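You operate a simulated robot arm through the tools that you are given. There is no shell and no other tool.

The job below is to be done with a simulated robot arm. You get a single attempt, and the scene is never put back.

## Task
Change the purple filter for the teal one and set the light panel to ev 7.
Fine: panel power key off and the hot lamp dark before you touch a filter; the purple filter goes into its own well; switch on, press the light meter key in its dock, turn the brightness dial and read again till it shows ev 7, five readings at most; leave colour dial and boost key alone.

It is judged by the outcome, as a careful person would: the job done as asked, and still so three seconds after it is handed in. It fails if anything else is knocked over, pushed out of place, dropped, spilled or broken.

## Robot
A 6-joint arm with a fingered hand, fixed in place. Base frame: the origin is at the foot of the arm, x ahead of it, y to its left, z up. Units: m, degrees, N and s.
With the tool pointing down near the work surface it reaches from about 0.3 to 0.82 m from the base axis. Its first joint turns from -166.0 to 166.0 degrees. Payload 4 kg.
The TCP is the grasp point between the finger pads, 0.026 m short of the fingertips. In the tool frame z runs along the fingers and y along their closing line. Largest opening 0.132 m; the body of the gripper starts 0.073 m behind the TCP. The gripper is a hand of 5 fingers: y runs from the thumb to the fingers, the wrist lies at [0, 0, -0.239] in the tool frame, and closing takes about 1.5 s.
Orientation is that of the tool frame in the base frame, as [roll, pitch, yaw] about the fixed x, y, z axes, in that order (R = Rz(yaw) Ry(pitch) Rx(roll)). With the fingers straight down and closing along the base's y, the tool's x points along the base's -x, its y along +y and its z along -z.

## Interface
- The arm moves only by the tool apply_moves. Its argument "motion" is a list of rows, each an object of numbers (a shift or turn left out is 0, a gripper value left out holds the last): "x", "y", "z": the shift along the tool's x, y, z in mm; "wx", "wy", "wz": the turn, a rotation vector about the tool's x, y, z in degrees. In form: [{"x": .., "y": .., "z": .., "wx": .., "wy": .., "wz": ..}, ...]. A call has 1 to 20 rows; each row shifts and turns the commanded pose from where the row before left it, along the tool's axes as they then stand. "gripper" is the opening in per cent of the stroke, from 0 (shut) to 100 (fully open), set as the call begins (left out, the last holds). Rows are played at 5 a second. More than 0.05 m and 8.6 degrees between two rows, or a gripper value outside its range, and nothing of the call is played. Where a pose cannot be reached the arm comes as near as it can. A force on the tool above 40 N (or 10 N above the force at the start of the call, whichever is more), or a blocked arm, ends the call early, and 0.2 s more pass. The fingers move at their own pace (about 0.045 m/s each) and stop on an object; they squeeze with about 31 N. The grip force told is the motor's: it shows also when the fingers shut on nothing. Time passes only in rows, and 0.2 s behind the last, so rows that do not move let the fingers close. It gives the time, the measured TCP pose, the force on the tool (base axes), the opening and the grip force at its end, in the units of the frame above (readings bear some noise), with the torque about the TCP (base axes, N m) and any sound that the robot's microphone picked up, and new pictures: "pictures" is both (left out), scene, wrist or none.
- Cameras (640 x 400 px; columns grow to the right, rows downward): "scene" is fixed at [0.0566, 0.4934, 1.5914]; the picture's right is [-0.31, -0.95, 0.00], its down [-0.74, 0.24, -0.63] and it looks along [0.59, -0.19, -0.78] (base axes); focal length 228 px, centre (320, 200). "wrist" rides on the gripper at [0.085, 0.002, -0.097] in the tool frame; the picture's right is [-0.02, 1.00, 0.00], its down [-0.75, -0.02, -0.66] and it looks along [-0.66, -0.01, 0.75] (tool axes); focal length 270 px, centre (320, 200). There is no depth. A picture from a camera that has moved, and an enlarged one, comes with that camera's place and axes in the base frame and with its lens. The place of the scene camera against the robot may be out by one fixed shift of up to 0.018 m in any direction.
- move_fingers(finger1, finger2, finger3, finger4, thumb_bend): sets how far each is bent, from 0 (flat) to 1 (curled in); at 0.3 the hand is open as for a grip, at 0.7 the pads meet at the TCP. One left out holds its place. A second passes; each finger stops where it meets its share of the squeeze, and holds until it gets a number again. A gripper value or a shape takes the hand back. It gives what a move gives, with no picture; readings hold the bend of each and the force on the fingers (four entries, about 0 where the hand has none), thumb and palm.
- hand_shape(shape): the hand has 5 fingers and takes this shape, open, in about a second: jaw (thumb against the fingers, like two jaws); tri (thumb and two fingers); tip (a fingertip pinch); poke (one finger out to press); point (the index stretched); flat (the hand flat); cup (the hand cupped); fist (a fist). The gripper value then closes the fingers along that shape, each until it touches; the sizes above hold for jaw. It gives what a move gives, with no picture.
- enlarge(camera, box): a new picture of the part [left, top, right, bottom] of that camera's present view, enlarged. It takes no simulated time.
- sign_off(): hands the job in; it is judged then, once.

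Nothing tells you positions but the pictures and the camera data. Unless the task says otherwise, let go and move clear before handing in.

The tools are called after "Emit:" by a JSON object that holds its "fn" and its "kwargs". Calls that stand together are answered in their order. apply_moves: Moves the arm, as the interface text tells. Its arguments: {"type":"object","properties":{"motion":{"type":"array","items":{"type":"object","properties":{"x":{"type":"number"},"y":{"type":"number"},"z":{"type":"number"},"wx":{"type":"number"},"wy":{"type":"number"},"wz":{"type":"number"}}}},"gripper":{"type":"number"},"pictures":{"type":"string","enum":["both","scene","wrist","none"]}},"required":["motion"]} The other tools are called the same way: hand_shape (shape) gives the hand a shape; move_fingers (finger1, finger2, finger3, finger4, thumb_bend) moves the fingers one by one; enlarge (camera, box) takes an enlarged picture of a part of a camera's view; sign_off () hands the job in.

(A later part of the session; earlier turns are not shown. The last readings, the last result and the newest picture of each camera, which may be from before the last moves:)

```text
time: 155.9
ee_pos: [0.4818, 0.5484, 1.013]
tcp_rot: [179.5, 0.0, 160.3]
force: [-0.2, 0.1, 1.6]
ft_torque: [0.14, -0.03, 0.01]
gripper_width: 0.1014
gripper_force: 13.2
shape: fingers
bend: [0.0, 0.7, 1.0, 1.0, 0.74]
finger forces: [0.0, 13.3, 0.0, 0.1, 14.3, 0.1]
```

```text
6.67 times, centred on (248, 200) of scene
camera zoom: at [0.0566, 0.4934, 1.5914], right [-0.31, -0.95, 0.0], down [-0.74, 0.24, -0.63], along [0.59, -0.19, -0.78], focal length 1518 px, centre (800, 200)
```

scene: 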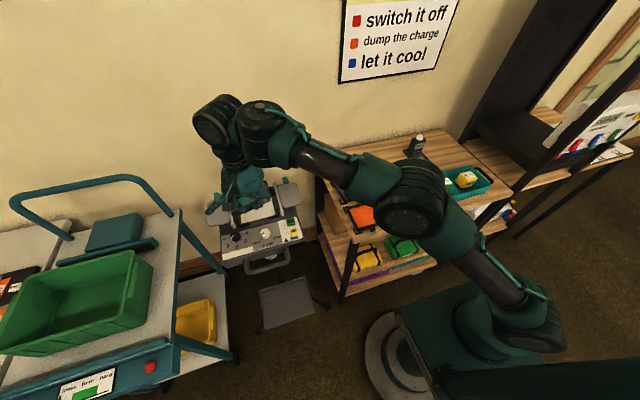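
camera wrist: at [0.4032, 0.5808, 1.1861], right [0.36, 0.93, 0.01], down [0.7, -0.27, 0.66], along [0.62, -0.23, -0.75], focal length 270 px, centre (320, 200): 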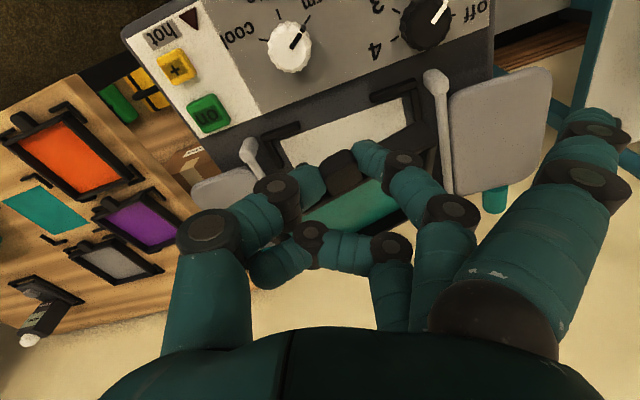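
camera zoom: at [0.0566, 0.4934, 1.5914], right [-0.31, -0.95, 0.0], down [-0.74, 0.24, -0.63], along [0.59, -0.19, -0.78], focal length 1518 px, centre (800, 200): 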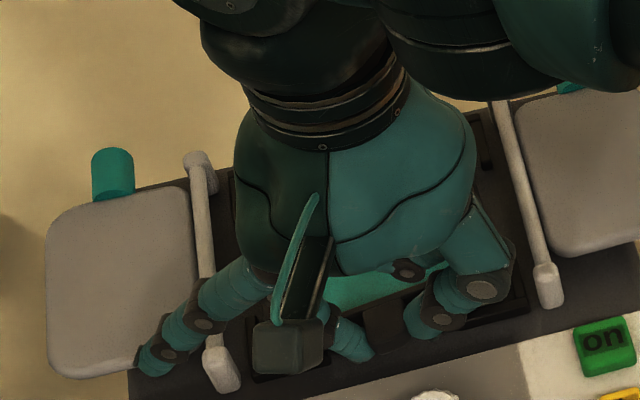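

Emit:
{"fn": "apply_moves", "kwargs": {"motion": [{"z": 3}, {}], "pictures": "none"}}

Emit:
{"fn": "apply_moves", "kwargs": {"motion": [{"z": 2}, {}], "pictures": "none"}}

Emit:
{"fn": "enlarge", "kwargs": {"camera": "wrist", "box": [180, 60, 460, 235]}}

Emit:
{"fn": "enlarge", "kwargs": {"camera": "scene", "box": [220, 175, 300, 225]}}

```text
time: 156.5
ee_pos: [0.4825, 0.5487, 1.011]
tcp_rot: [179.5, 0.0, 160.2]
force: [-0.9, -1.1, 2.9]
ft_torque: [0.2, -0.03, -0.02]
gripper_width: 0.1021
gripper_force: 13.8
shape: fingers
bend: [0.0, 0.71, 1.0, 1.0, 0.73]
finger forces: [0.0, 13.3, 0.0, 0.1, 14.8, 0.1]
```

```text
time: 157.1
ee_pos: [0.4818, 0.5496, 1.0079]
tcp_rot: [179.7, 0.0, 160.2]
force: [0.2, -0.3, 3.4]
ft_torque: [0.18, -0.04, -0.04]
gripper_width: 0.1023
gripper_force: 14.5
shape: fingers
bend: [0.0, 0.71, 1.0, 1.0, 0.73]
finger forces: [0.0, 13.7, 0.0, 0.1, 14.9, 0.0]
```

```text
2.29 times, centred on (320, 148) of wrist
camera zoom: at [0.4029, 0.5783, 1.1055], right [0.36, 0.93, 0.01], down [0.7, -0.27, 0.66], along [0.62, -0.23, -0.75], focal length 618 px, centre (320, 320)
```

zoom: 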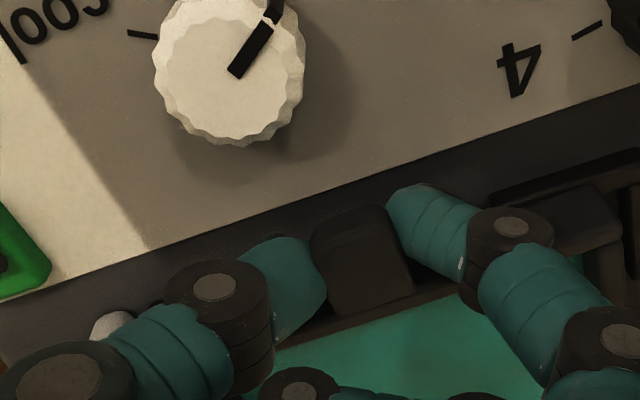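

```text
8.00 times, centred on (260, 200) of scene
camera zoom: at [0.0566, 0.4934, 1.5914], right [-0.31, -0.95, 0.0], down [-0.74, 0.24, -0.63], along [0.59, -0.19, -0.78], focal length 1822 px, centre (800, 200)
```

zoom: 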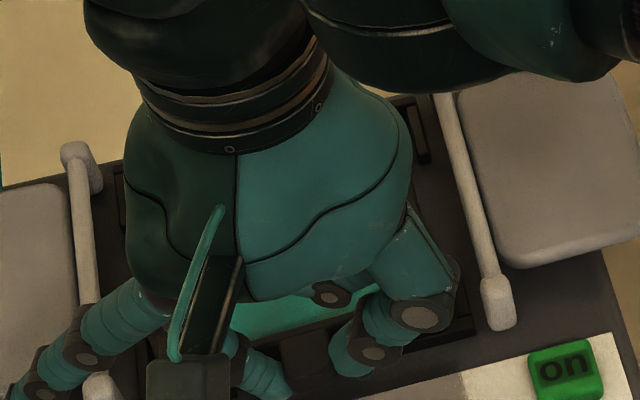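

The filter is essentially flat in the well with a light load. I'm releasing gently.

Emit:
{"fn": "move_fingers", "kwargs": {"finger2": 0.65, "thumb_bend": 0.66}}

Emit:
{"fn": "move_fingers", "kwargs": {"finger2": 0.62, "thumb_bend": 0.63}}

Emit:
{"fn": "enlarge", "kwargs": {"camera": "wrist", "box": [180, 60, 460, 235]}}

```text
time: 158.1
ee_pos: [0.4816, 0.5491, 1.0088]
tcp_rot: [179.6, 0.0, 160.3]
force: [-0.8, 3.0, 0.9]
ft_torque: [0.07, 0.03, -0.05]
gripper_width: 0.1104
gripper_force: 1.1
shape: fingers
bend: [0.0, 0.64, 1.0, 1.0, 0.66]
finger forces: [0.1, 2.3, 0.1, 0.0, 0.0, 0.1]
```

```text
time: 159.1
ee_pos: [0.4816, 0.5495, 1.0082]
tcp_rot: [179.5, 0.1, 160.2]
force: [1.3, 0.4, 0.5]
ft_torque: [-0.01, 0.0, -0.01]
gripper_width: 0.1151
gripper_force: 0.1
shape: fingers
bend: [0.0, 0.62, 1.0, 1.0, 0.63]
finger forces: [0.0, 0.0, 0.0, 0.1, 0.0, 0.1]
```

```text
2.29 times, centred on (320, 148) of wrist
camera zoom: at [0.4029, 0.5784, 1.1055], right [0.36, 0.93, 0.01], down [0.7, -0.27, 0.66], along [0.62, -0.23, -0.75], focal length 618 px, centre (320, 320)
```

zoom: 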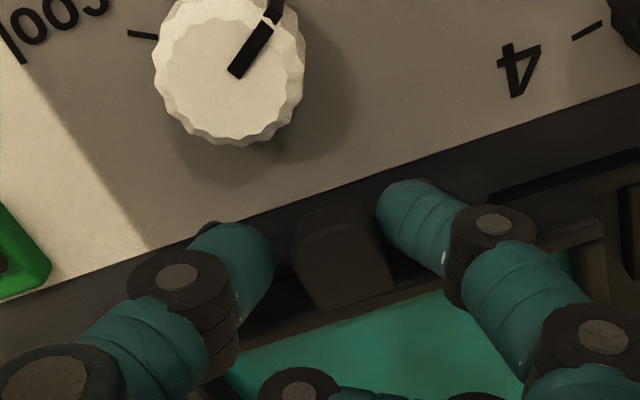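

Released, with no force on the fingers. I'm rising straight up and checking how the filter sits.

Emit:
{"fn": "apply_moves", "kwargs": {"motion": [{"z": -5}, {"z": -15}, {"z": -20}, {"x": 20, "z": -20}, {"x": 20}, {}]}}

Emit:
{"fn": "enlarge", "kwargs": {"camera": "scene", "box": [200, 175, 312, 245]}}

Emit:
{"fn": "enlarge", "kwargs": {"camera": "wrist", "box": [180, 60, 460, 235]}}

```text
time: 160.5
ee_pos: [0.4437, 0.5632, 1.0681]
tcp_rot: [179.6, 0.1, 160.1]
force: [-1.0, -0.2, 0.2]
ft_torque: [0.02, 0.02, 0.02]
gripper_width: 0.1156
gripper_force: 0.0
shape: fingers
bend: [0.0, 0.62, 1.0, 1.0, 0.63]
finger forces: [0.0, 0.1, 0.0, 0.0, 0.1, 0.0]
camera wrist: at [0.3646, 0.5925, 1.1652], right [0.36, 0.93, 0.01], down [0.7, -0.27, 0.66], along [0.62, -0.23, -0.75], focal length 270 px, centre (320, 200)
```

scene: 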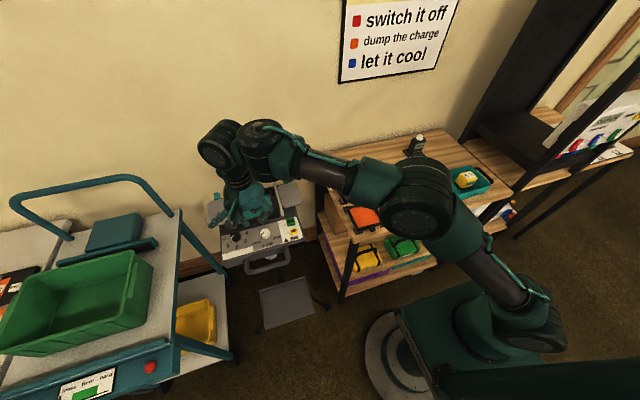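
wrist: 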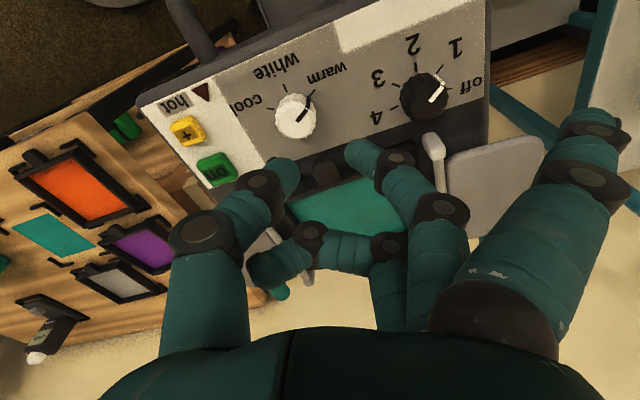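

```text
5.71 times, centred on (256, 210) of scene
camera zoom: at [0.0566, 0.4934, 1.5914], right [-0.31, -0.95, 0.0], down [-0.74, 0.24, -0.63], along [0.59, -0.19, -0.78], focal length 1301 px, centre (686, 143)
```

zoom: 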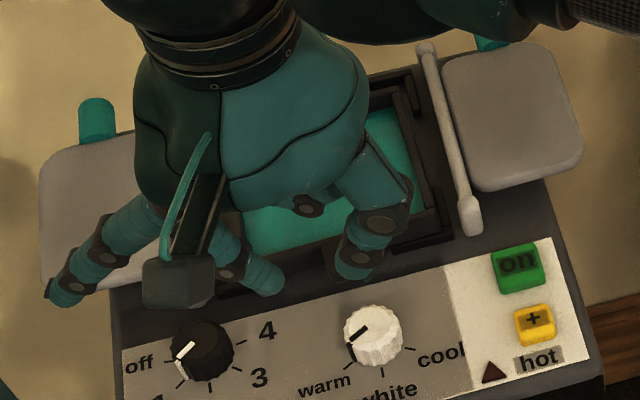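

```text
2.29 times, centred on (320, 148) of wrist
camera zoom: at [0.3646, 0.5925, 1.1652], right [0.36, 0.93, 0.01], down [0.7, -0.27, 0.66], along [0.62, -0.23, -0.75], focal length 618 px, centre (320, 320)
```

zoom: 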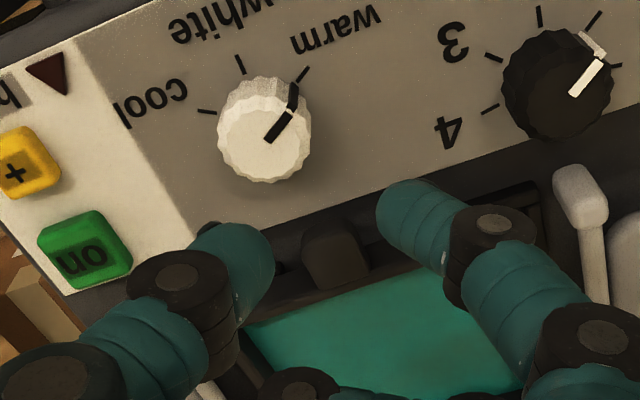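

The teal filter looks well seated. I'm backing off to verify fully and preparing the pointing shape for the power key.

Emit:
{"fn": "apply_moves", "kwargs": {"motion": [{"z": -25}, {"z": -25}, {"wz": -6.7, "y": -30}, {"wz": -6.7, "y": -30}, {"wz": -6.7, "y": -40}, {"y": -40}, {"y": -30}, {}], "pictures": "none"}}

Emit:
{"fn": "hand_shape", "kwargs": {"shape": "jaw"}}

Emit:
{"fn": "move_fingers", "kwargs": {"finger1": 0.3, "finger2": 1.0, "finger3": 1.0, "finger4": 1.0, "thumb_bend": 0.3}}

Emit:
{"fn": "apply_moves", "kwargs": {"motion": [{}]}}

Emit:
{"fn": "enlarge", "kwargs": {"camera": "scene", "box": [200, 175, 312, 245]}}

Emit:
{"fn": "enlarge", "kwargs": {"camera": "scene", "box": [320, 120, 448, 220]}}

```text
time: 162.3
ee_pos: [0.4208, 0.3946, 1.1174]
tcp_rot: [179.6, 0.2, -179.7]
force: [-0.1, 0.8, 0.7]
ft_torque: [0.0, 0.0, 0.02]
gripper_width: 0.1152
gripper_force: 0.1
shape: fingers
bend: [0.0, 0.62, 1.0, 1.0, 0.63]
finger forces: [0.0, 0.0, 0.1, 0.0, 0.0, 0.1]
```

```text
time: 163.2
ee_pos: [0.422, 0.3953, 1.1166]
tcp_rot: [179.6, 0.1, -179.8]
force: [-0.1, 0.6, 0.2]
ft_torque: [0.05, 0.02, -0.02]
gripper_width: 0.132
gripper_force: 0.0
shape: jaw
bend: [0.3, 0.3, 0.3, 0.3, 0.3]
finger forces: [0.1, 0.0, 0.0, 0.1, 0.0, 0.1]
```

```text
time: 164.2
ee_pos: [0.4207, 0.3937, 1.1163]
tcp_rot: [179.7, 0.1, -179.6]
force: [-0.7, 0.4, -0.7]
ft_torque: [0.02, 0.0, -0.04]
gripper_width: 0.1389
gripper_force: 0.1
shape: fingers
bend: [0.3, 1.0, 1.0, 1.0, 0.3]
finger forces: [0.0, 0.0, 0.1, 0.1, 0.1, 0.0]
```

```text
time: 164.6
ee_pos: [0.421, 0.3948, 1.116]
tcp_rot: [179.6, 0.2, -179.8]
force: [0.0, -0.1, -0.3]
ft_torque: [0.0, 0.01, 0.0]
gripper_width: 0.1392
gripper_force: 0.0
shape: fingers
bend: [0.3, 1.0, 1.0, 1.0, 0.3]
finger forces: [0.0, 0.0, 0.1, 0.1, 0.0, 0.1]
camera wrist: at [0.3376, 0.3955, 1.2132], right [0.02, 1.0, 0.01], down [0.75, -0.02, 0.66], along [0.66, -0.01, -0.75], focal length 270 px, centre (320, 200)
```

scene: 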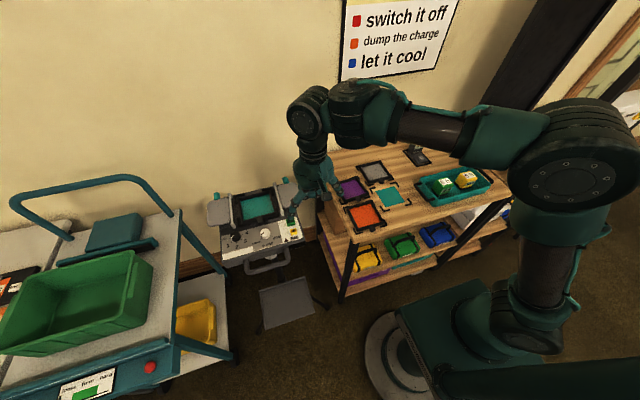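
wrist: 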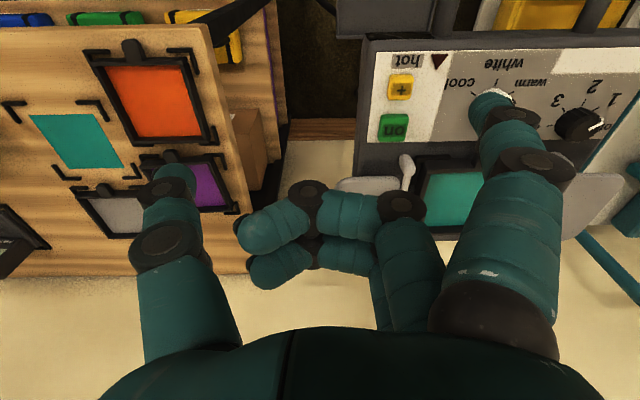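

```text
5.71 times, centred on (256, 210) of scene
camera zoom: at [0.0566, 0.4934, 1.5914], right [-0.31, -0.95, 0.0], down [-0.74, 0.24, -0.63], along [0.59, -0.19, -0.78], focal length 1301 px, centre (686, 143)
```

zoom: 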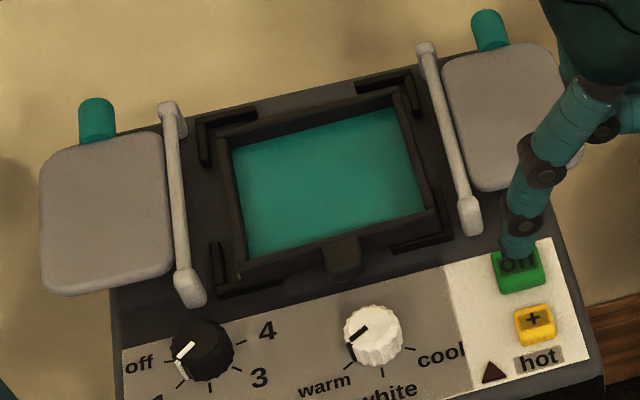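

```text
4.00 times, centred on (384, 170) of scene
camera zoom: at [0.0566, 0.4934, 1.5914], right [-0.31, -0.95, 0.0], down [-0.74, 0.24, -0.63], along [0.59, -0.19, -0.78], focal length 911 px, centre (64, 320)
```

zoom: 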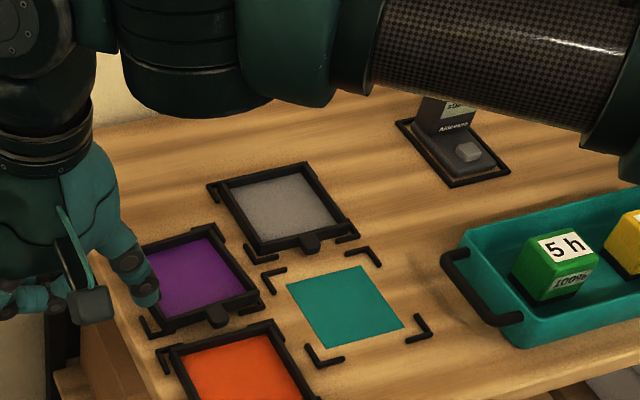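

The teal filter is square and flat within the panel's four brackets, and the purple one sits in its own well. Now I'll switch the panel on, using the same press position as before.

Emit:
{"fn": "apply_moves", "kwargs": {"motion": [{"x": -38, "y": -2}, {"x": -38, "y": -2}, {"z": 40}, {"z": 40}, {"z": 20}, {}]}}

Emit:
{"fn": "enlarge", "kwargs": {"camera": "scene", "box": [250, 190, 330, 240]}}

Emit:
{"fn": "enlarge", "kwargs": {"camera": "wrist", "box": [400, 40, 560, 140]}}

```text
time: 166.0
ee_pos: [0.4985, 0.3925, 1.0184]
tcp_rot: [179.6, 0.0, -179.7]
force: [0.6, 0.2, -0.8]
ft_torque: [-0.01, -0.02, -0.03]
gripper_width: 0.1391
gripper_force: 0.2
shape: fingers
bend: [0.3, 1.0, 1.0, 1.0, 0.3]
finger forces: [0.0, 0.0, 0.0, 0.0, 0.0, 0.0]
camera wrist: at [0.4146, 0.3926, 1.1152], right [0.02, 1.0, 0.01], down [0.75, -0.02, 0.66], along [0.66, -0.01, -0.75], focal length 270 px, centre (320, 200)
```

scene: 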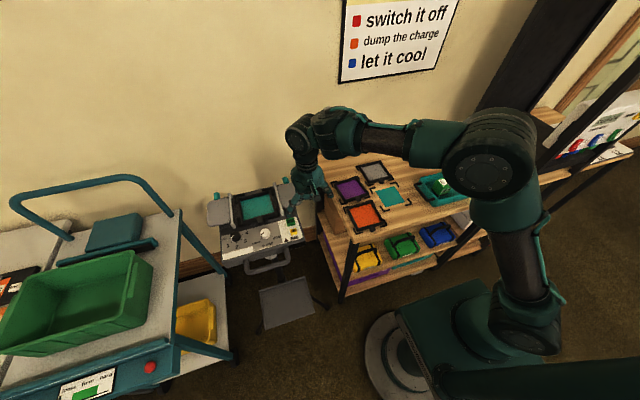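
wrist: 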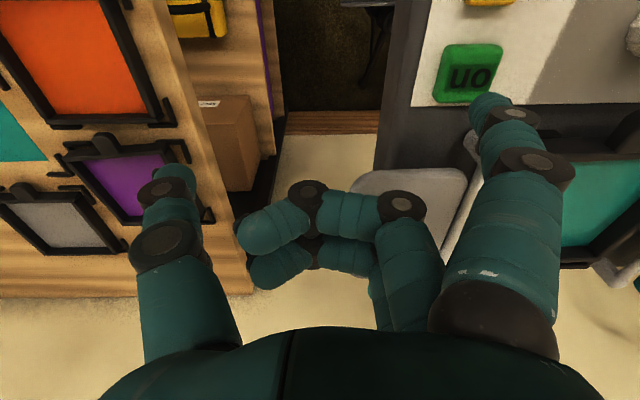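

```text
8.00 times, centred on (290, 215) of scene
camera zoom: at [0.0566, 0.4934, 1.5914], right [-0.31, -0.95, 0.0], down [-0.74, 0.24, -0.63], along [0.59, -0.19, -0.78], focal length 1822 px, centre (560, 80)
```

zoom: 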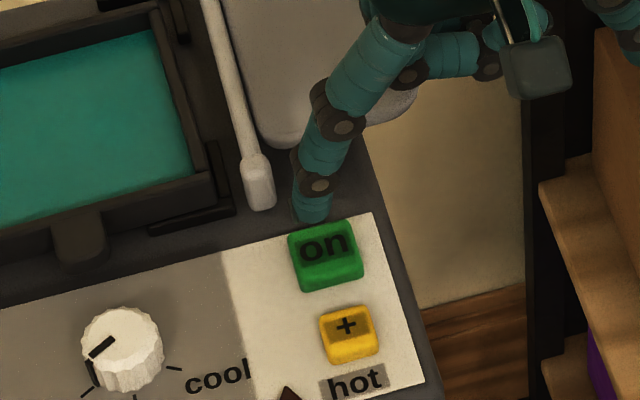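

```text
4.00 times, centred on (480, 90) of wrist
camera zoom: at [0.4146, 0.3926, 1.1152], right [0.02, 1.0, 0.01], down [0.75, -0.02, 0.66], along [0.66, -0.01, -0.75], focal length 1081 px, centre (-320, 640)
```

zoom: 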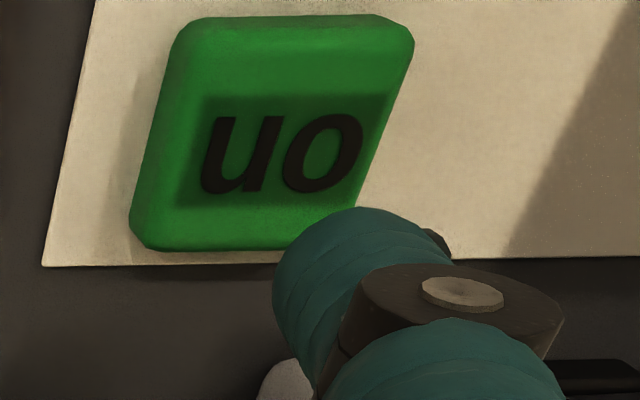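

Same alignment as the first press. I'm lowering and pressing gently until it clicks.

Emit:
{"fn": "apply_moves", "kwargs": {"motion": [{"y": -2.2, "z": 10}, {"z": 5}, {"z": 3}, {"z": 2}, {}], "pictures": "none"}}

Emit:
{"fn": "enlarge", "kwargs": {"camera": "scene", "box": [205, 175, 317, 245]}}

```text
time: 167.2
ee_pos: [0.4981, 0.3887, 0.9977]
tcp_rot: [179.6, 0.1, -179.6]
force: [-0.2, -0.4, 3.7]
ft_torque: [0.29, 0.13, 0.06]
gripper_width: 0.1397
gripper_force: 1.9
shape: fingers
bend: [0.29, 1.0, 1.0, 1.0, 0.3]
finger forces: [4.0, 0.0, 0.0, 0.1, 0.1, 0.1]
heard: click
```

```text
5.71 times, centred on (261, 210) of scene
camera zoom: at [0.0566, 0.4934, 1.5914], right [-0.31, -0.95, 0.0], down [-0.74, 0.24, -0.63], along [0.59, -0.19, -0.78], focal length 1301 px, centre (657, 143)
```

zoom: 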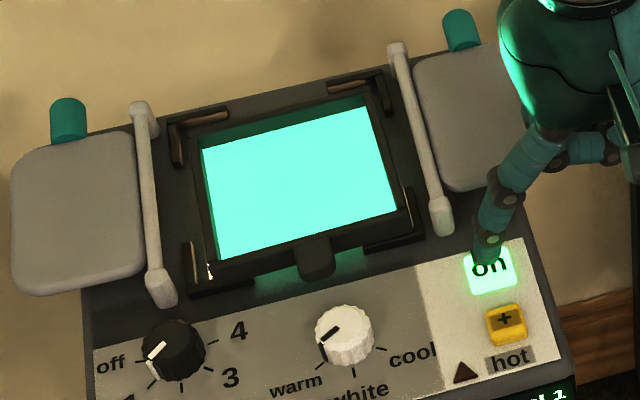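

The panel lights up teal at level 1. I'm lifting off and heading to the light meter on the table; first I'll go look at it.

Emit:
{"fn": "apply_moves", "kwargs": {"motion": [{"z": -20}, {"z": -40}, {"z": -40}, {"z": -40}, {"y": -48}, {"y": -48}, {"y": -48}, {"y": -48}, {"y": -48}, {"y": -48}, {"y": -48}, {"y": -48}, {"y": -48}, {"y": -48}, {}], "pictures": "none"}}

Emit:
{"fn": "apply_moves", "kwargs": {"motion": [{"wz": 8.2}, {"wz": 8.2}, {"wz": 8.2}, {"wz": 8.2}, {"wz": 8.2}, {"wz": 8.2}, {"wz": 8.2}, {"wz": 8.2}, {"wz": 8.2}, {"wz": 8.2}, {"wz": 8}, {}]}}

Emit:
{"fn": "enlarge", "kwargs": {"camera": "scene", "box": [390, 120, 454, 170]}}

Emit:
{"fn": "enlarge", "kwargs": {"camera": "scene", "box": [205, 175, 317, 265]}}

```text
time: 170.4
ee_pos: [0.5021, -0.0925, 1.137]
tcp_rot: [179.5, 0.0, -179.8]
force: [0.4, -0.1, -0.1]
ft_torque: [0.01, 0.04, 0.0]
gripper_width: 0.1391
gripper_force: 0.0
shape: fingers
bend: [0.3, 1.0, 1.0, 1.0, 0.3]
finger forces: [0.0, 0.0, 0.1, 0.0, 0.0, 0.0]
```

```text
time: 173.0
ee_pos: [0.5008, -0.0902, 1.1352]
tcp_rot: [179.9, -0.4, 90.3]
force: [0.1, 0.4, 0.1]
ft_torque: [-0.01, -0.01, -0.01]
gripper_width: 0.1391
gripper_force: 0.0
shape: fingers
bend: [0.3, 1.0, 1.0, 1.0, 0.3]
finger forces: [0.1, 0.0, 0.0, 0.0, 0.0, 0.1]
camera wrist: at [0.5025, -0.007, 1.2323], right [1.0, -0.02, 0.0], down [-0.01, -0.76, 0.65], along [-0.01, -0.65, -0.76], focal length 270 px, centre (320, 200)
```

scene: 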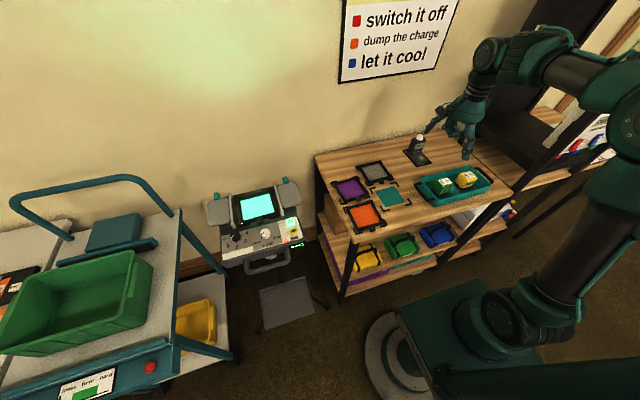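
wrist: 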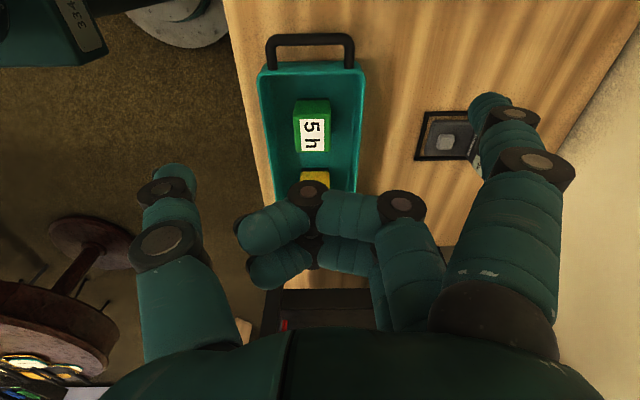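

```text
8.00 times, centred on (422, 145) of scene
camera zoom: at [0.0566, 0.4934, 1.5914], right [-0.31, -0.95, 0.0], down [-0.74, 0.24, -0.63], along [0.59, -0.19, -0.78], focal length 1822 px, centre (-496, 640)
```

zoom: 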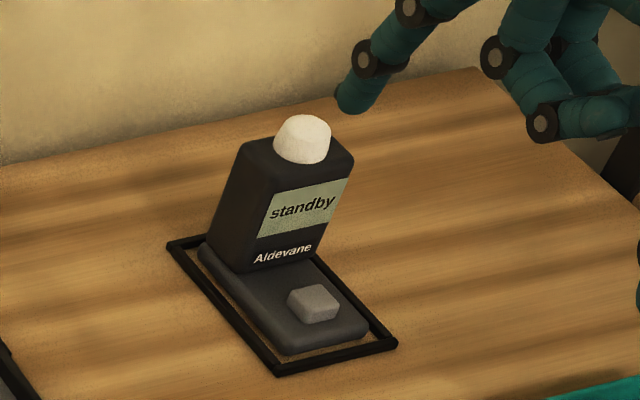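

```text
4.44 times, centred on (261, 220) of scene
camera zoom: at [0.0566, 0.4934, 1.5914], right [-0.31, -0.95, 0.0], down [-0.74, 0.24, -0.63], along [0.59, -0.19, -0.78], focal length 1012 px, centre (582, 111)
```

zoom: 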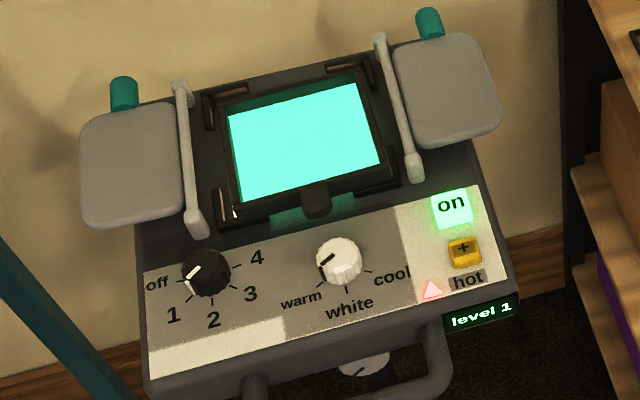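

The meter reads "standby", with its key on the front plate at about (0.690, −0.211, 0.862). A hand yaw of about 135° keeps clear of both tray and meter body, so I'm turning and moving above it.

Emit:
{"fn": "apply_moves", "kwargs": {"motion": [{"wz": -7.5}, {"wz": -7.5}, {"wz": -7.5}, {"wz": -7.5}, {"wz": -7.5}, {"wz": -7.3}, {"x": -43.3, "y": -4.7}, {"x": -43.3, "y": -4.7}, {"x": -43.3, "y": -4.7}, {"x": -43.3, "y": -4.7}, {"x": -43.3, "y": -4.7}, {"x": -43.3, "y": -4.7}, {}], "pictures": "none"}}

Emit:
{"fn": "apply_moves", "kwargs": {"motion": [{"z": 40}, {"z": 40}, {"z": 40}, {"z": 30}, {}]}}

Emit:
{"fn": "enlarge", "kwargs": {"camera": "scene", "box": [390, 125, 454, 175]}}

Emit:
{"fn": "enlarge", "kwargs": {"camera": "wrist", "box": [380, 20, 600, 160]}}

```text
time: 175.8
ee_pos: [0.6641, -0.2939, 1.1344]
tcp_rot: [179.7, -0.2, 135.1]
force: [-0.1, -0.2, 0.6]
ft_torque: [0.02, 0.01, -0.01]
gripper_width: 0.1387
gripper_force: 0.0
shape: fingers
bend: [0.3, 1.0, 1.0, 1.0, 0.3]
finger forces: [0.0, 0.0, 0.1, 0.0, 0.0, 0.1]
```

```text
time: 177.0
ee_pos: [0.6625, -0.2919, 0.985]
tcp_rot: [179.7, -0.2, 135.1]
force: [-0.9, 0.3, -0.3]
ft_torque: [0.01, -0.03, -0.01]
gripper_width: 0.1388
gripper_force: 0.2
shape: fingers
bend: [0.3, 1.0, 1.0, 1.0, 0.3]
finger forces: [0.0, 0.0, 0.0, 0.1, 0.0, 0.1]
camera wrist: at [0.6056, -0.2333, 1.0814], right [0.72, 0.69, 0.01], down [0.52, -0.55, 0.66], along [0.46, -0.47, -0.76], focal length 270 px, centre (320, 200)
```

scene: 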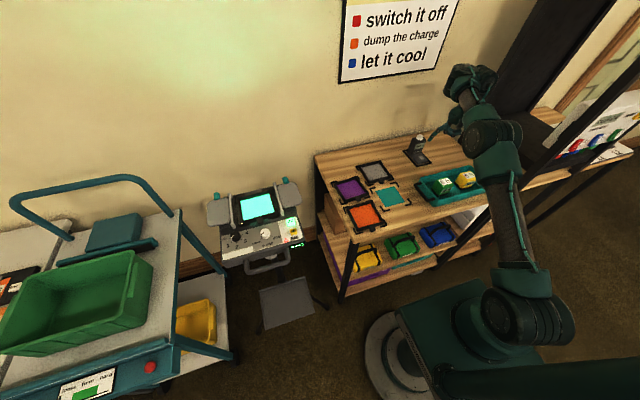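
wrist: 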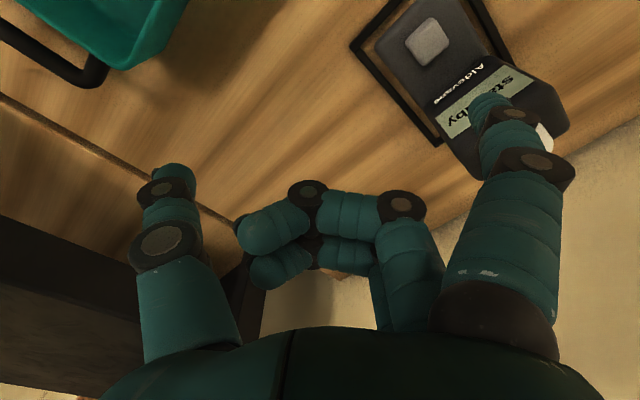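

```text
8.00 times, centred on (422, 150) of scene
camera zoom: at [0.0566, 0.4934, 1.5914], right [-0.31, -0.95, 0.0], down [-0.74, 0.24, -0.63], along [0.59, -0.19, -0.78], focal length 1822 px, centre (-496, 600)
```

zoom: 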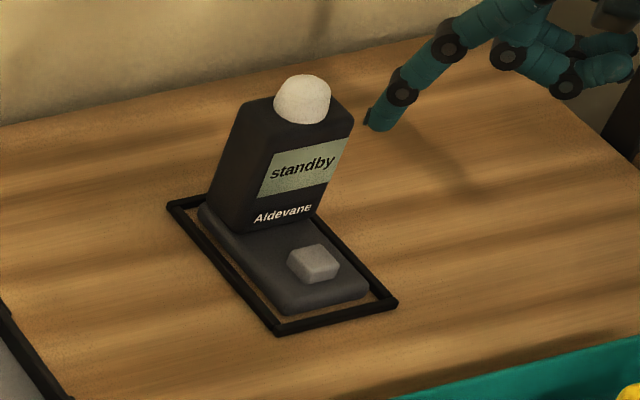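

```text
2.86 times, centred on (490, 90) of wrist
camera zoom: at [0.6056, -0.2333, 1.0814], right [0.72, 0.69, 0.01], down [0.52, -0.55, 0.66], along [0.46, -0.47, -0.76], focal length 772 px, centre (-166, 514)
```

zoom: 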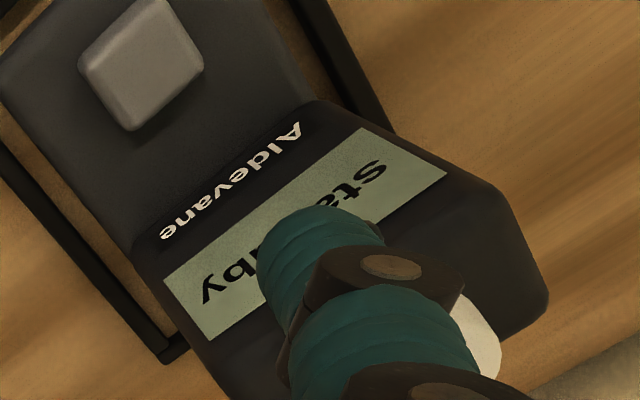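

The fingertip lines up over the meter key and clears the body by about 20 mm. I'm descending to just above the key.

Emit:
{"fn": "apply_moves", "kwargs": {"motion": [{"x": -1.5, "y": 0.3, "z": 25}, {"z": 25}, {"z": 20}, {"z": 13}, {}]}}

Emit:
{"fn": "enlarge", "kwargs": {"camera": "scene", "box": [390, 125, 454, 175]}}

Emit:
{"fn": "enlarge", "kwargs": {"camera": "wrist", "box": [380, 20, 600, 160]}}

```text
time: 178.2
ee_pos: [0.6813, -0.3008, 0.905]
tcp_rot: [179.7, -0.4, 135.0]
force: [0.5, 0.6, 0.4]
ft_torque: [0.01, -0.02, 0.01]
gripper_width: 0.1387
gripper_force: 0.0
shape: fingers
bend: [0.3, 1.0, 1.0, 1.0, 0.3]
finger forces: [0.1, 0.0, 0.0, 0.1, 0.1, 0.0]
out of reach, approached as far as the arm can: row 2, 3, 4
camera wrist: at [0.6238, -0.2409, 1.0038], right [0.72, 0.69, 0.0], down [0.52, -0.55, 0.65], along [0.46, -0.47, -0.76], focal length 270 px, centre (320, 200)
```

scene: 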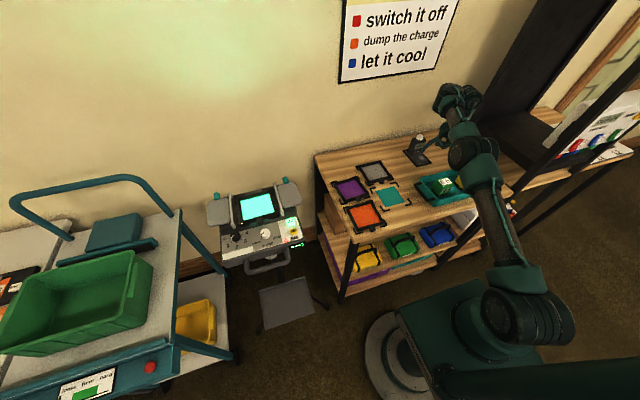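
wrist: 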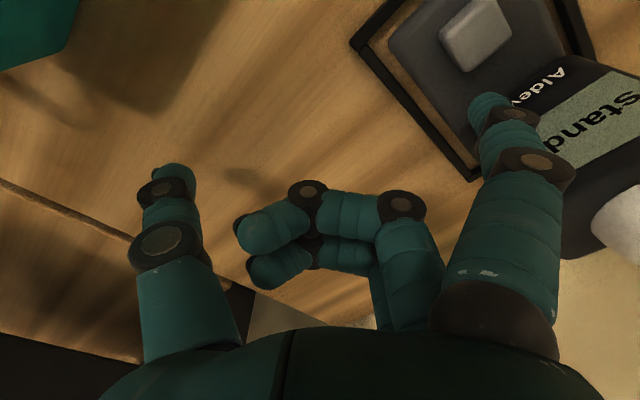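

```text
8.00 times, centred on (422, 150) of scene
camera zoom: at [0.0566, 0.4934, 1.5914], right [-0.31, -0.95, 0.0], down [-0.74, 0.24, -0.63], along [0.59, -0.19, -0.78], focal length 1822 px, centre (-496, 600)
```

zoom: 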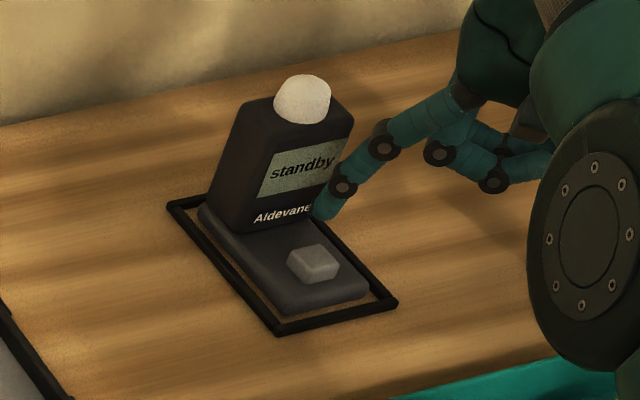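

```text
2.86 times, centred on (490, 90) of wrist
camera zoom: at [0.6238, -0.2409, 1.0038], right [0.72, 0.69, 0.0], down [0.52, -0.55, 0.65], along [0.46, -0.47, -0.76], focal length 772 px, centre (-166, 514)
```

zoom: 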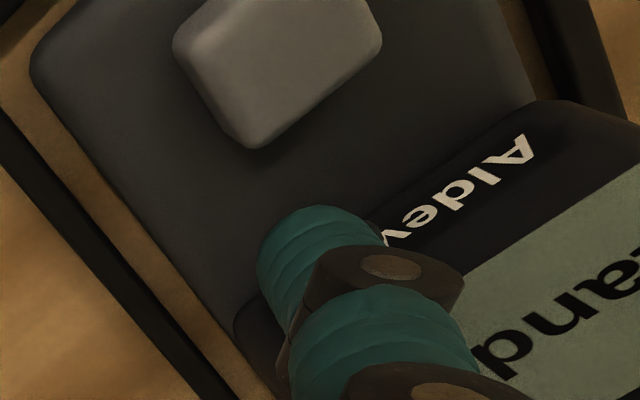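

The arm hit a limit and was pushed outward toward the meter body, so I'm backing straight up and inward. Then I'll lean the hand slightly inward, which relieves this limit.

Emit:
{"fn": "apply_moves", "kwargs": {"motion": [{"z": -30}, {"z": -40}, {"x": 19, "y": -9}, {"wx": 1.43, "wy": 3.73}, {"wx": 1.43, "wy": 3.73}, {}], "pictures": "none"}}

Emit:
{"fn": "enlarge", "kwargs": {"camera": "scene", "box": [390, 120, 470, 170]}}

```text
time: 179.6
ee_pos: [0.6624, -0.2965, 0.9759]
tcp_rot: [-178.1, -6.0, 134.9]
force: [0.2, 0.5, 0.1]
ft_torque: [0.0, 0.01, 0.01]
gripper_width: 0.1388
gripper_force: 0.0
shape: fingers
bend: [0.3, 1.0, 1.0, 1.0, 0.3]
finger forces: [0.0, 0.0, 0.0, 0.0, 0.0, 0.0]
```

```text
8.00 times, centred on (430, 145) of scene
camera zoom: at [0.0566, 0.4934, 1.5914], right [-0.31, -0.95, 0.0], down [-0.74, 0.24, -0.63], along [0.59, -0.19, -0.78], focal length 1822 px, centre (-560, 640)
```

zoom: 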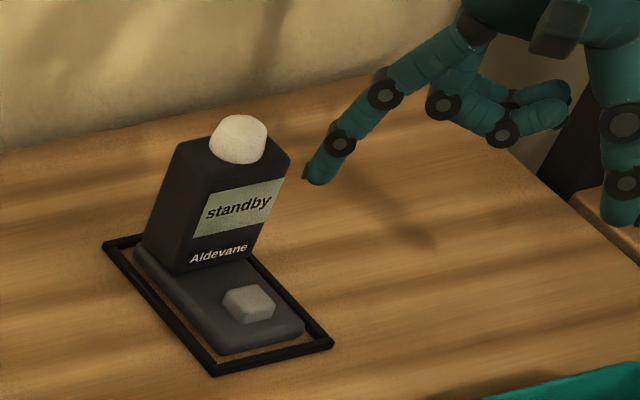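

Emit:
{"fn": "apply_moves", "kwargs": {"motion": [{"x": -2.4, "y": 5}, {"x": -2.1, "y": 0.7, "z": 19.9}, {"x": -2.1, "y": 0.7, "z": 19.9}, {}], "pictures": "none"}}

Emit:
{"fn": "enlarge", "kwargs": {"camera": "scene", "box": [390, 125, 454, 175]}}

Emit:
{"fn": "enlarge", "kwargs": {"camera": "wrist", "box": [380, 20, 600, 160]}}

```text
time: 180.6
ee_pos: [0.6646, -0.2925, 0.9348]
tcp_rot: [-177.4, -7.6, 134.9]
force: [-0.6, 0.2, -0.9]
ft_torque: [-0.01, 0.01, 0.02]
gripper_width: 0.1392
gripper_force: 0.1
shape: fingers
bend: [0.3, 1.0, 1.0, 1.0, 0.3]
finger forces: [0.1, 0.0, 0.1, 0.1, 0.1, 0.0]
```

```text
8.00 times, centred on (422, 150) of scene
camera zoom: at [0.0566, 0.4934, 1.5914], right [-0.31, -0.95, 0.0], down [-0.74, 0.24, -0.63], along [0.59, -0.19, -0.78], focal length 1822 px, centre (-496, 600)
```

zoom: 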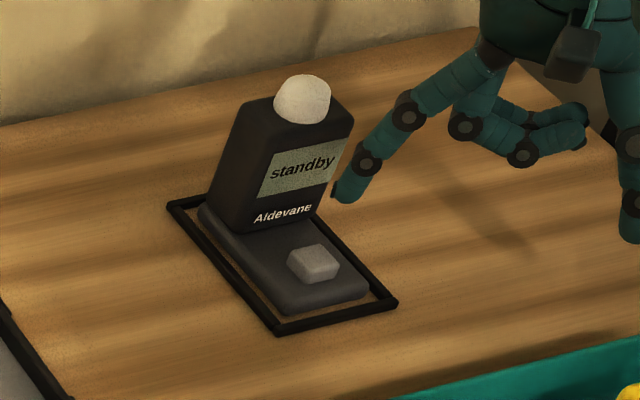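

```text
2.86 times, centred on (490, 90) of wrist
camera zoom: at [0.6195, -0.2378, 1.0423], right [0.72, 0.7, -0.05], down [0.6, -0.58, 0.55], along [0.36, -0.42, -0.83], focal length 772 px, centre (-166, 514)
```

zoom: 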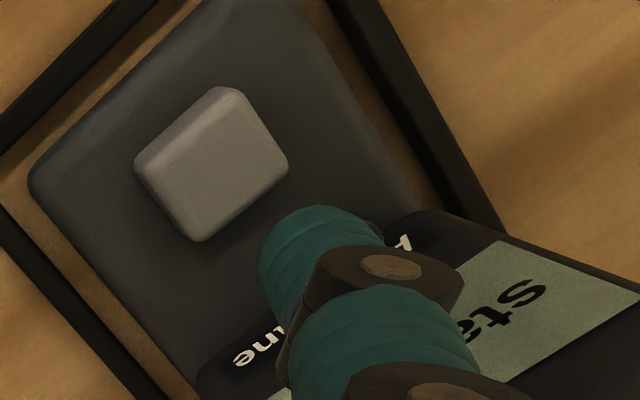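

No reach problem now. The projected tip lands on the key, so I'm descending the rest of the way with guarded steps.

Emit:
{"fn": "apply_moves", "kwargs": {"motion": [{"x": -3.5, "y": 0}, {"x": -2.65, "y": 0.9, "z": 19.8}, {"x": -2.4, "y": 0.8, "z": 17.8}, {}], "pictures": "none"}}

Emit:
{"fn": "enlarge", "kwargs": {"camera": "scene", "box": [390, 125, 454, 175]}}

Emit:
{"fn": "enlarge", "kwargs": {"camera": "wrist", "box": [380, 20, 600, 160]}}

```text
time: 181.6
ee_pos: [0.6678, -0.2946, 0.8964]
tcp_rot: [-177.4, -7.6, 135.0]
force: [0.9, -0.1, 0.3]
ft_torque: [-0.01, 0.01, -0.01]
gripper_width: 0.1388
gripper_force: 0.3
shape: fingers
bend: [0.3, 1.0, 1.0, 1.0, 0.3]
finger forces: [0.1, 0.1, 0.0, 0.0, 0.0, 0.0]
```

```text
8.00 times, centred on (422, 150) of scene
camera zoom: at [0.0566, 0.4934, 1.5914], right [-0.31, -0.95, 0.0], down [-0.74, 0.24, -0.63], along [0.59, -0.19, -0.78], focal length 1822 px, centre (-496, 600)
```

zoom: 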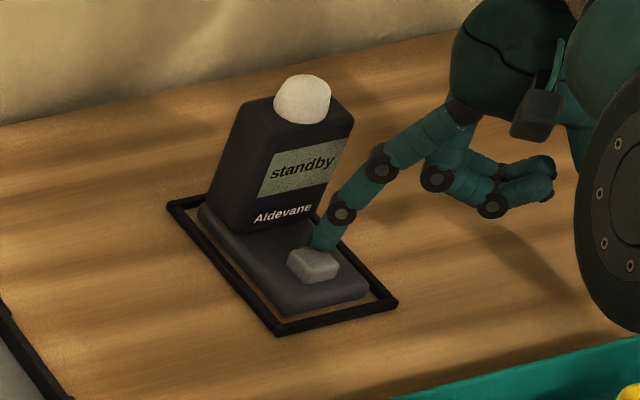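

```text
2.86 times, centred on (490, 90) of wrist
camera zoom: at [0.6227, -0.2398, 1.004], right [0.72, 0.7, -0.05], down [0.6, -0.58, 0.55], along [0.36, -0.42, -0.83], focal length 772 px, centre (-166, 514)
```

zoom: 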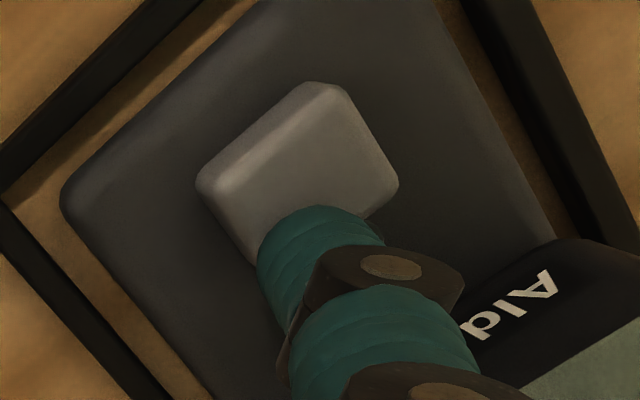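

Emit:
{"fn": "apply_moves", "kwargs": {"motion": [{"x": -1.1, "y": 0.4, "z": 7.9}, {"x": -0.4, "y": 0.1, "z": 3}, {}], "pictures": "none"}}

Emit:
{"fn": "apply_moves", "kwargs": {"motion": [{"x": -0.26, "y": 0.1, "z": 2}, {}], "pictures": "none"}}

Emit:
{"fn": "enlarge", "kwargs": {"camera": "scene", "box": [390, 125, 454, 175]}}

```text
time: 182.4
ee_pos: [0.6676, -0.2968, 0.8867]
tcp_rot: [-177.5, -7.5, 134.9]
force: [-6.0, -3.5, 17.5]
ft_torque: [1.42, -0.46, 0.35]
gripper_width: 0.1411
gripper_force: 8.8
shape: fingers
bend: [0.3, 1.0, 1.0, 1.0, 0.3]
finger forces: [17.5, 0.0, 0.0, 0.0, 0.0, 0.0]
heard: click
```

```text
time: 183.0
ee_pos: [0.6671, -0.2941, 0.8844]
tcp_rot: [-177.4, -7.5, 134.9]
force: [-3.7, -8.7, 25.4]
ft_torque: [1.93, -0.64, 0.01]
gripper_width: 0.1425
gripper_force: 12.7
shape: fingers
bend: [0.3, 1.0, 1.0, 1.0, 0.3]
finger forces: [24.6, 0.1, 0.0, 0.1, 0.0, 0.0]
```

```text
8.00 times, centred on (422, 150) of scene
camera zoom: at [0.0566, 0.4934, 1.5914], right [-0.31, -0.95, 0.0], down [-0.74, 0.24, -0.63], along [0.59, -0.19, -0.78], focal length 1822 px, centre (-496, 600)
```

zoom: 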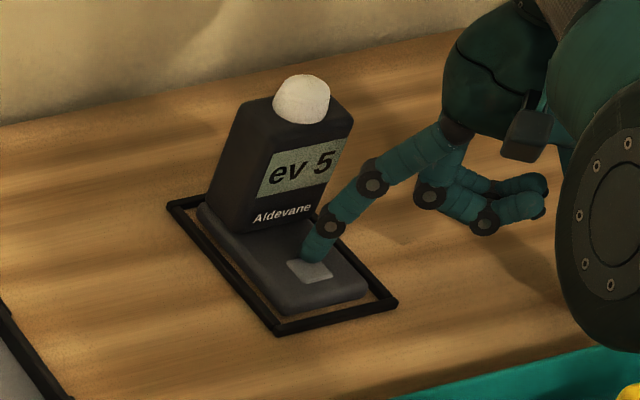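

First reading: ev 5 at level 1. I'm lifting off gently and heading back to the panel to turn the brightness dial.

Emit:
{"fn": "apply_moves", "kwargs": {"motion": [{"x": 0.8, "y": -0.3, "z": -6}, {"x": 2, "y": -0.7, "z": -15}, {"x": 4, "y": -1.4, "z": -30}, {"x": 5.3, "y": -1.8, "z": -39}, {"x": 5.3, "y": -1.8, "z": -39}, {"x": 5.3, "y": -1.8, "z": -39}, {"x": 5.3, "y": -1.8, "z": -39}, {}], "pictures": "none"}}

Emit:
{"fn": "enlarge", "kwargs": {"camera": "scene", "box": [390, 125, 454, 175]}}

Emit:
{"fn": "enlarge", "kwargs": {"camera": "scene", "box": [205, 205, 285, 255]}}

```text
time: 184.8
ee_pos: [0.6641, -0.2918, 1.0898]
tcp_rot: [-177.4, -7.8, 134.8]
force: [-0.1, 0.2, -0.1]
ft_torque: [0.02, -0.02, 0.06]
gripper_width: 0.139
gripper_force: 0.0
shape: fingers
bend: [0.3, 1.0, 1.0, 1.0, 0.3]
finger forces: [0.0, 0.0, 0.1, 0.1, 0.1, 0.0]
out of reach, approached as far as the arm can: row 7
```

```text
8.00 times, centred on (422, 150) of scene
camera zoom: at [0.0566, 0.4934, 1.5914], right [-0.31, -0.95, 0.0], down [-0.74, 0.24, -0.63], along [0.59, -0.19, -0.78], focal length 1822 px, centre (-496, 600)
```

zoom: 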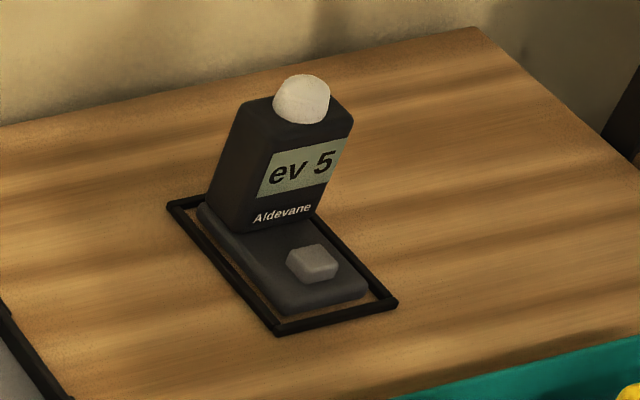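

```text
8.00 times, centred on (245, 230) of scene
camera zoom: at [0.0566, 0.4934, 1.5914], right [-0.31, -0.95, 0.0], down [-0.74, 0.24, -0.63], along [0.59, -0.19, -0.78], focal length 1822 px, centre (920, -40)
```

zoom: 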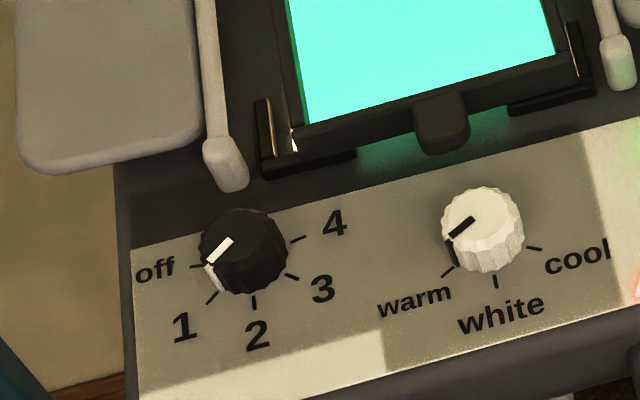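

The meter holds ev 5. I'll turn the dial up two steps (toward level 3), gripping it with a tip pinch. I'm levelling and turning the hand, then travelling back to the panel at height.

Emit:
{"fn": "apply_moves", "kwargs": {"motion": [{"wx": -1.43, "wy": -3.73}, {"wx": -1.43, "wy": -3.73}, {"wz": -7.4}, {"wz": -7.4}, {"wz": -7.4}, {"wz": -7.4}, {"wz": -7.4}, {}], "pictures": "none"}}

Emit:
{"fn": "apply_moves", "kwargs": {"motion": [{"x": 19.9, "y": 44.4}, {"x": 19.9, "y": 44.4}, {"x": 19.9, "y": 44.4}, {"x": 19.9, "y": 44.4}, {"x": 19.9, "y": 44.4}, {"x": 19.9, "y": 44.4}, {"x": 19.9, "y": 44.4}, {"x": 19.9, "y": 44.4}, {"x": 19.9, "y": 44.4}, {"x": 19.9, "y": 44.4}, {"x": 19.9, "y": 44.4}, {"x": 19.9, "y": 44.4}, {"x": 19.9, "y": 44.4}, {"x": 19.9, "y": 44.4}, {"x": 19.9, "y": 44.4}, {"x": 19.9, "y": 44.4}, {"x": 19.9, "y": 44.4}, {"x": 19.9, "y": 44.4}, {}], "pictures": "none"}}

Emit:
{"fn": "hand_shape", "kwargs": {"shape": "tip"}}

Emit:
{"fn": "apply_moves", "kwargs": {"motion": [{}, {}, {}, {}], "gripper": 42}}

Emit:
{"fn": "enlarge", "kwargs": {"camera": "wrist", "box": [200, 40, 480, 215]}}

```text
time: 186.6
ee_pos: [0.6621, -0.2905, 1.0921]
tcp_rot: [179.6, -0.1, 172.2]
force: [0.3, -1.0, -0.1]
ft_torque: [-0.01, 0.03, -0.01]
gripper_width: 0.139
gripper_force: 0.0
shape: fingers
bend: [0.3, 1.0, 1.0, 1.0, 0.3]
finger forces: [0.1, 0.0, 0.0, 0.1, 0.0, 0.1]
```

```text
time: 190.6
ee_pos: [0.469, 0.4537, 1.1562]
tcp_rot: [179.6, 0.0, 172.0]
force: [0.1, -0.3, 0.0]
ft_torque: [0.0, 0.05, 0.0]
gripper_width: 0.1392
gripper_force: 0.0
shape: fingers
bend: [0.3, 1.0, 1.0, 1.0, 0.3]
finger forces: [0.0, 0.1, 0.0, 0.1, 0.0, 0.0]
out of reach, approached as far as the arm can: row 3, 4, 5, 6, 7, 8, 9, 10, 11
```

```text
time: 191.5
ee_pos: [0.4682, 0.4519, 1.1566]
tcp_rot: [179.6, 0.1, 172.1]
force: [0.4, -0.2, -0.8]
ft_torque: [0.0, -0.02, 0.01]
gripper_width: 0.132
gripper_force: 0.0
shape: tip
bend: [0.0, 0.3, 0.3, 0.0, 0.3]
finger forces: [0.0, 0.1, 0.0, 0.0, 0.0, 0.0]
```

```text
time: 192.5
ee_pos: [0.4688, 0.4537, 1.1581]
tcp_rot: [179.5, 0.0, 172.2]
force: [-0.8, 0.8, -0.1]
ft_torque: [-0.01, 0.02, 0.0]
gripper_width: 0.0563
gripper_force: 0.0
shape: tip
bend: [0.0, 0.73, 0.73, 0.0, 0.7]
finger forces: [0.0, 0.1, 0.0, 0.1, 0.0, 0.0]
camera wrist: at [0.3846, 0.4655, 1.2533], right [0.16, 0.99, 0.01], down [0.74, -0.12, 0.66], along [0.65, -0.1, -0.75], focal length 270 px, centre (320, 200)
```

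scene: 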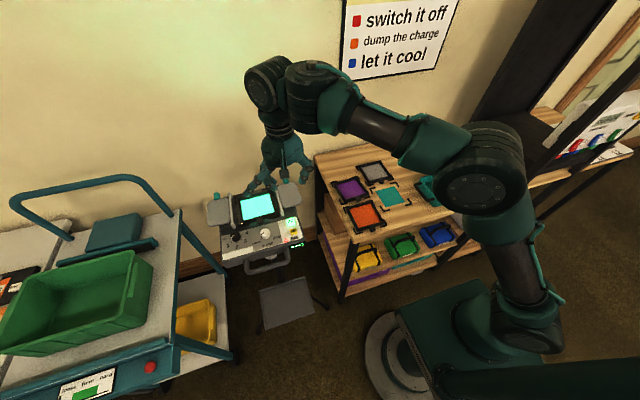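
wrist: 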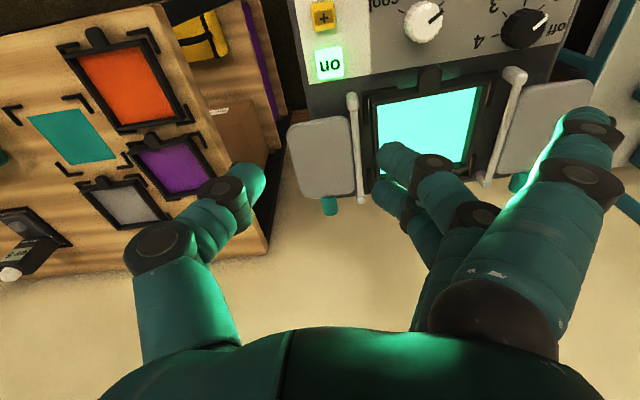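

```text
2.29 times, centred on (340, 128) of wrist
camera zoom: at [0.3846, 0.4655, 1.2533], right [0.16, 0.99, 0.01], down [0.74, -0.12, 0.66], along [0.65, -0.1, -0.75], focal length 618 px, centre (274, 366)
```

zoom: 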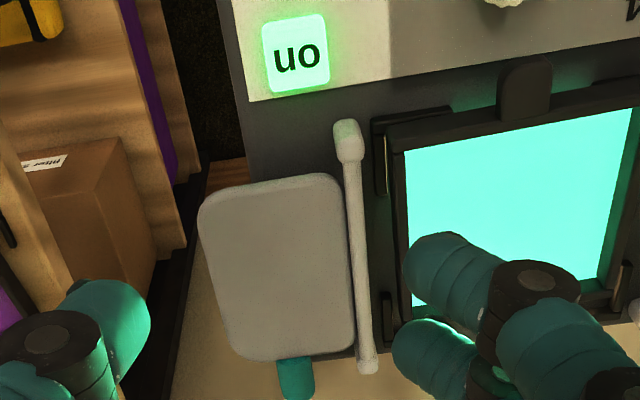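

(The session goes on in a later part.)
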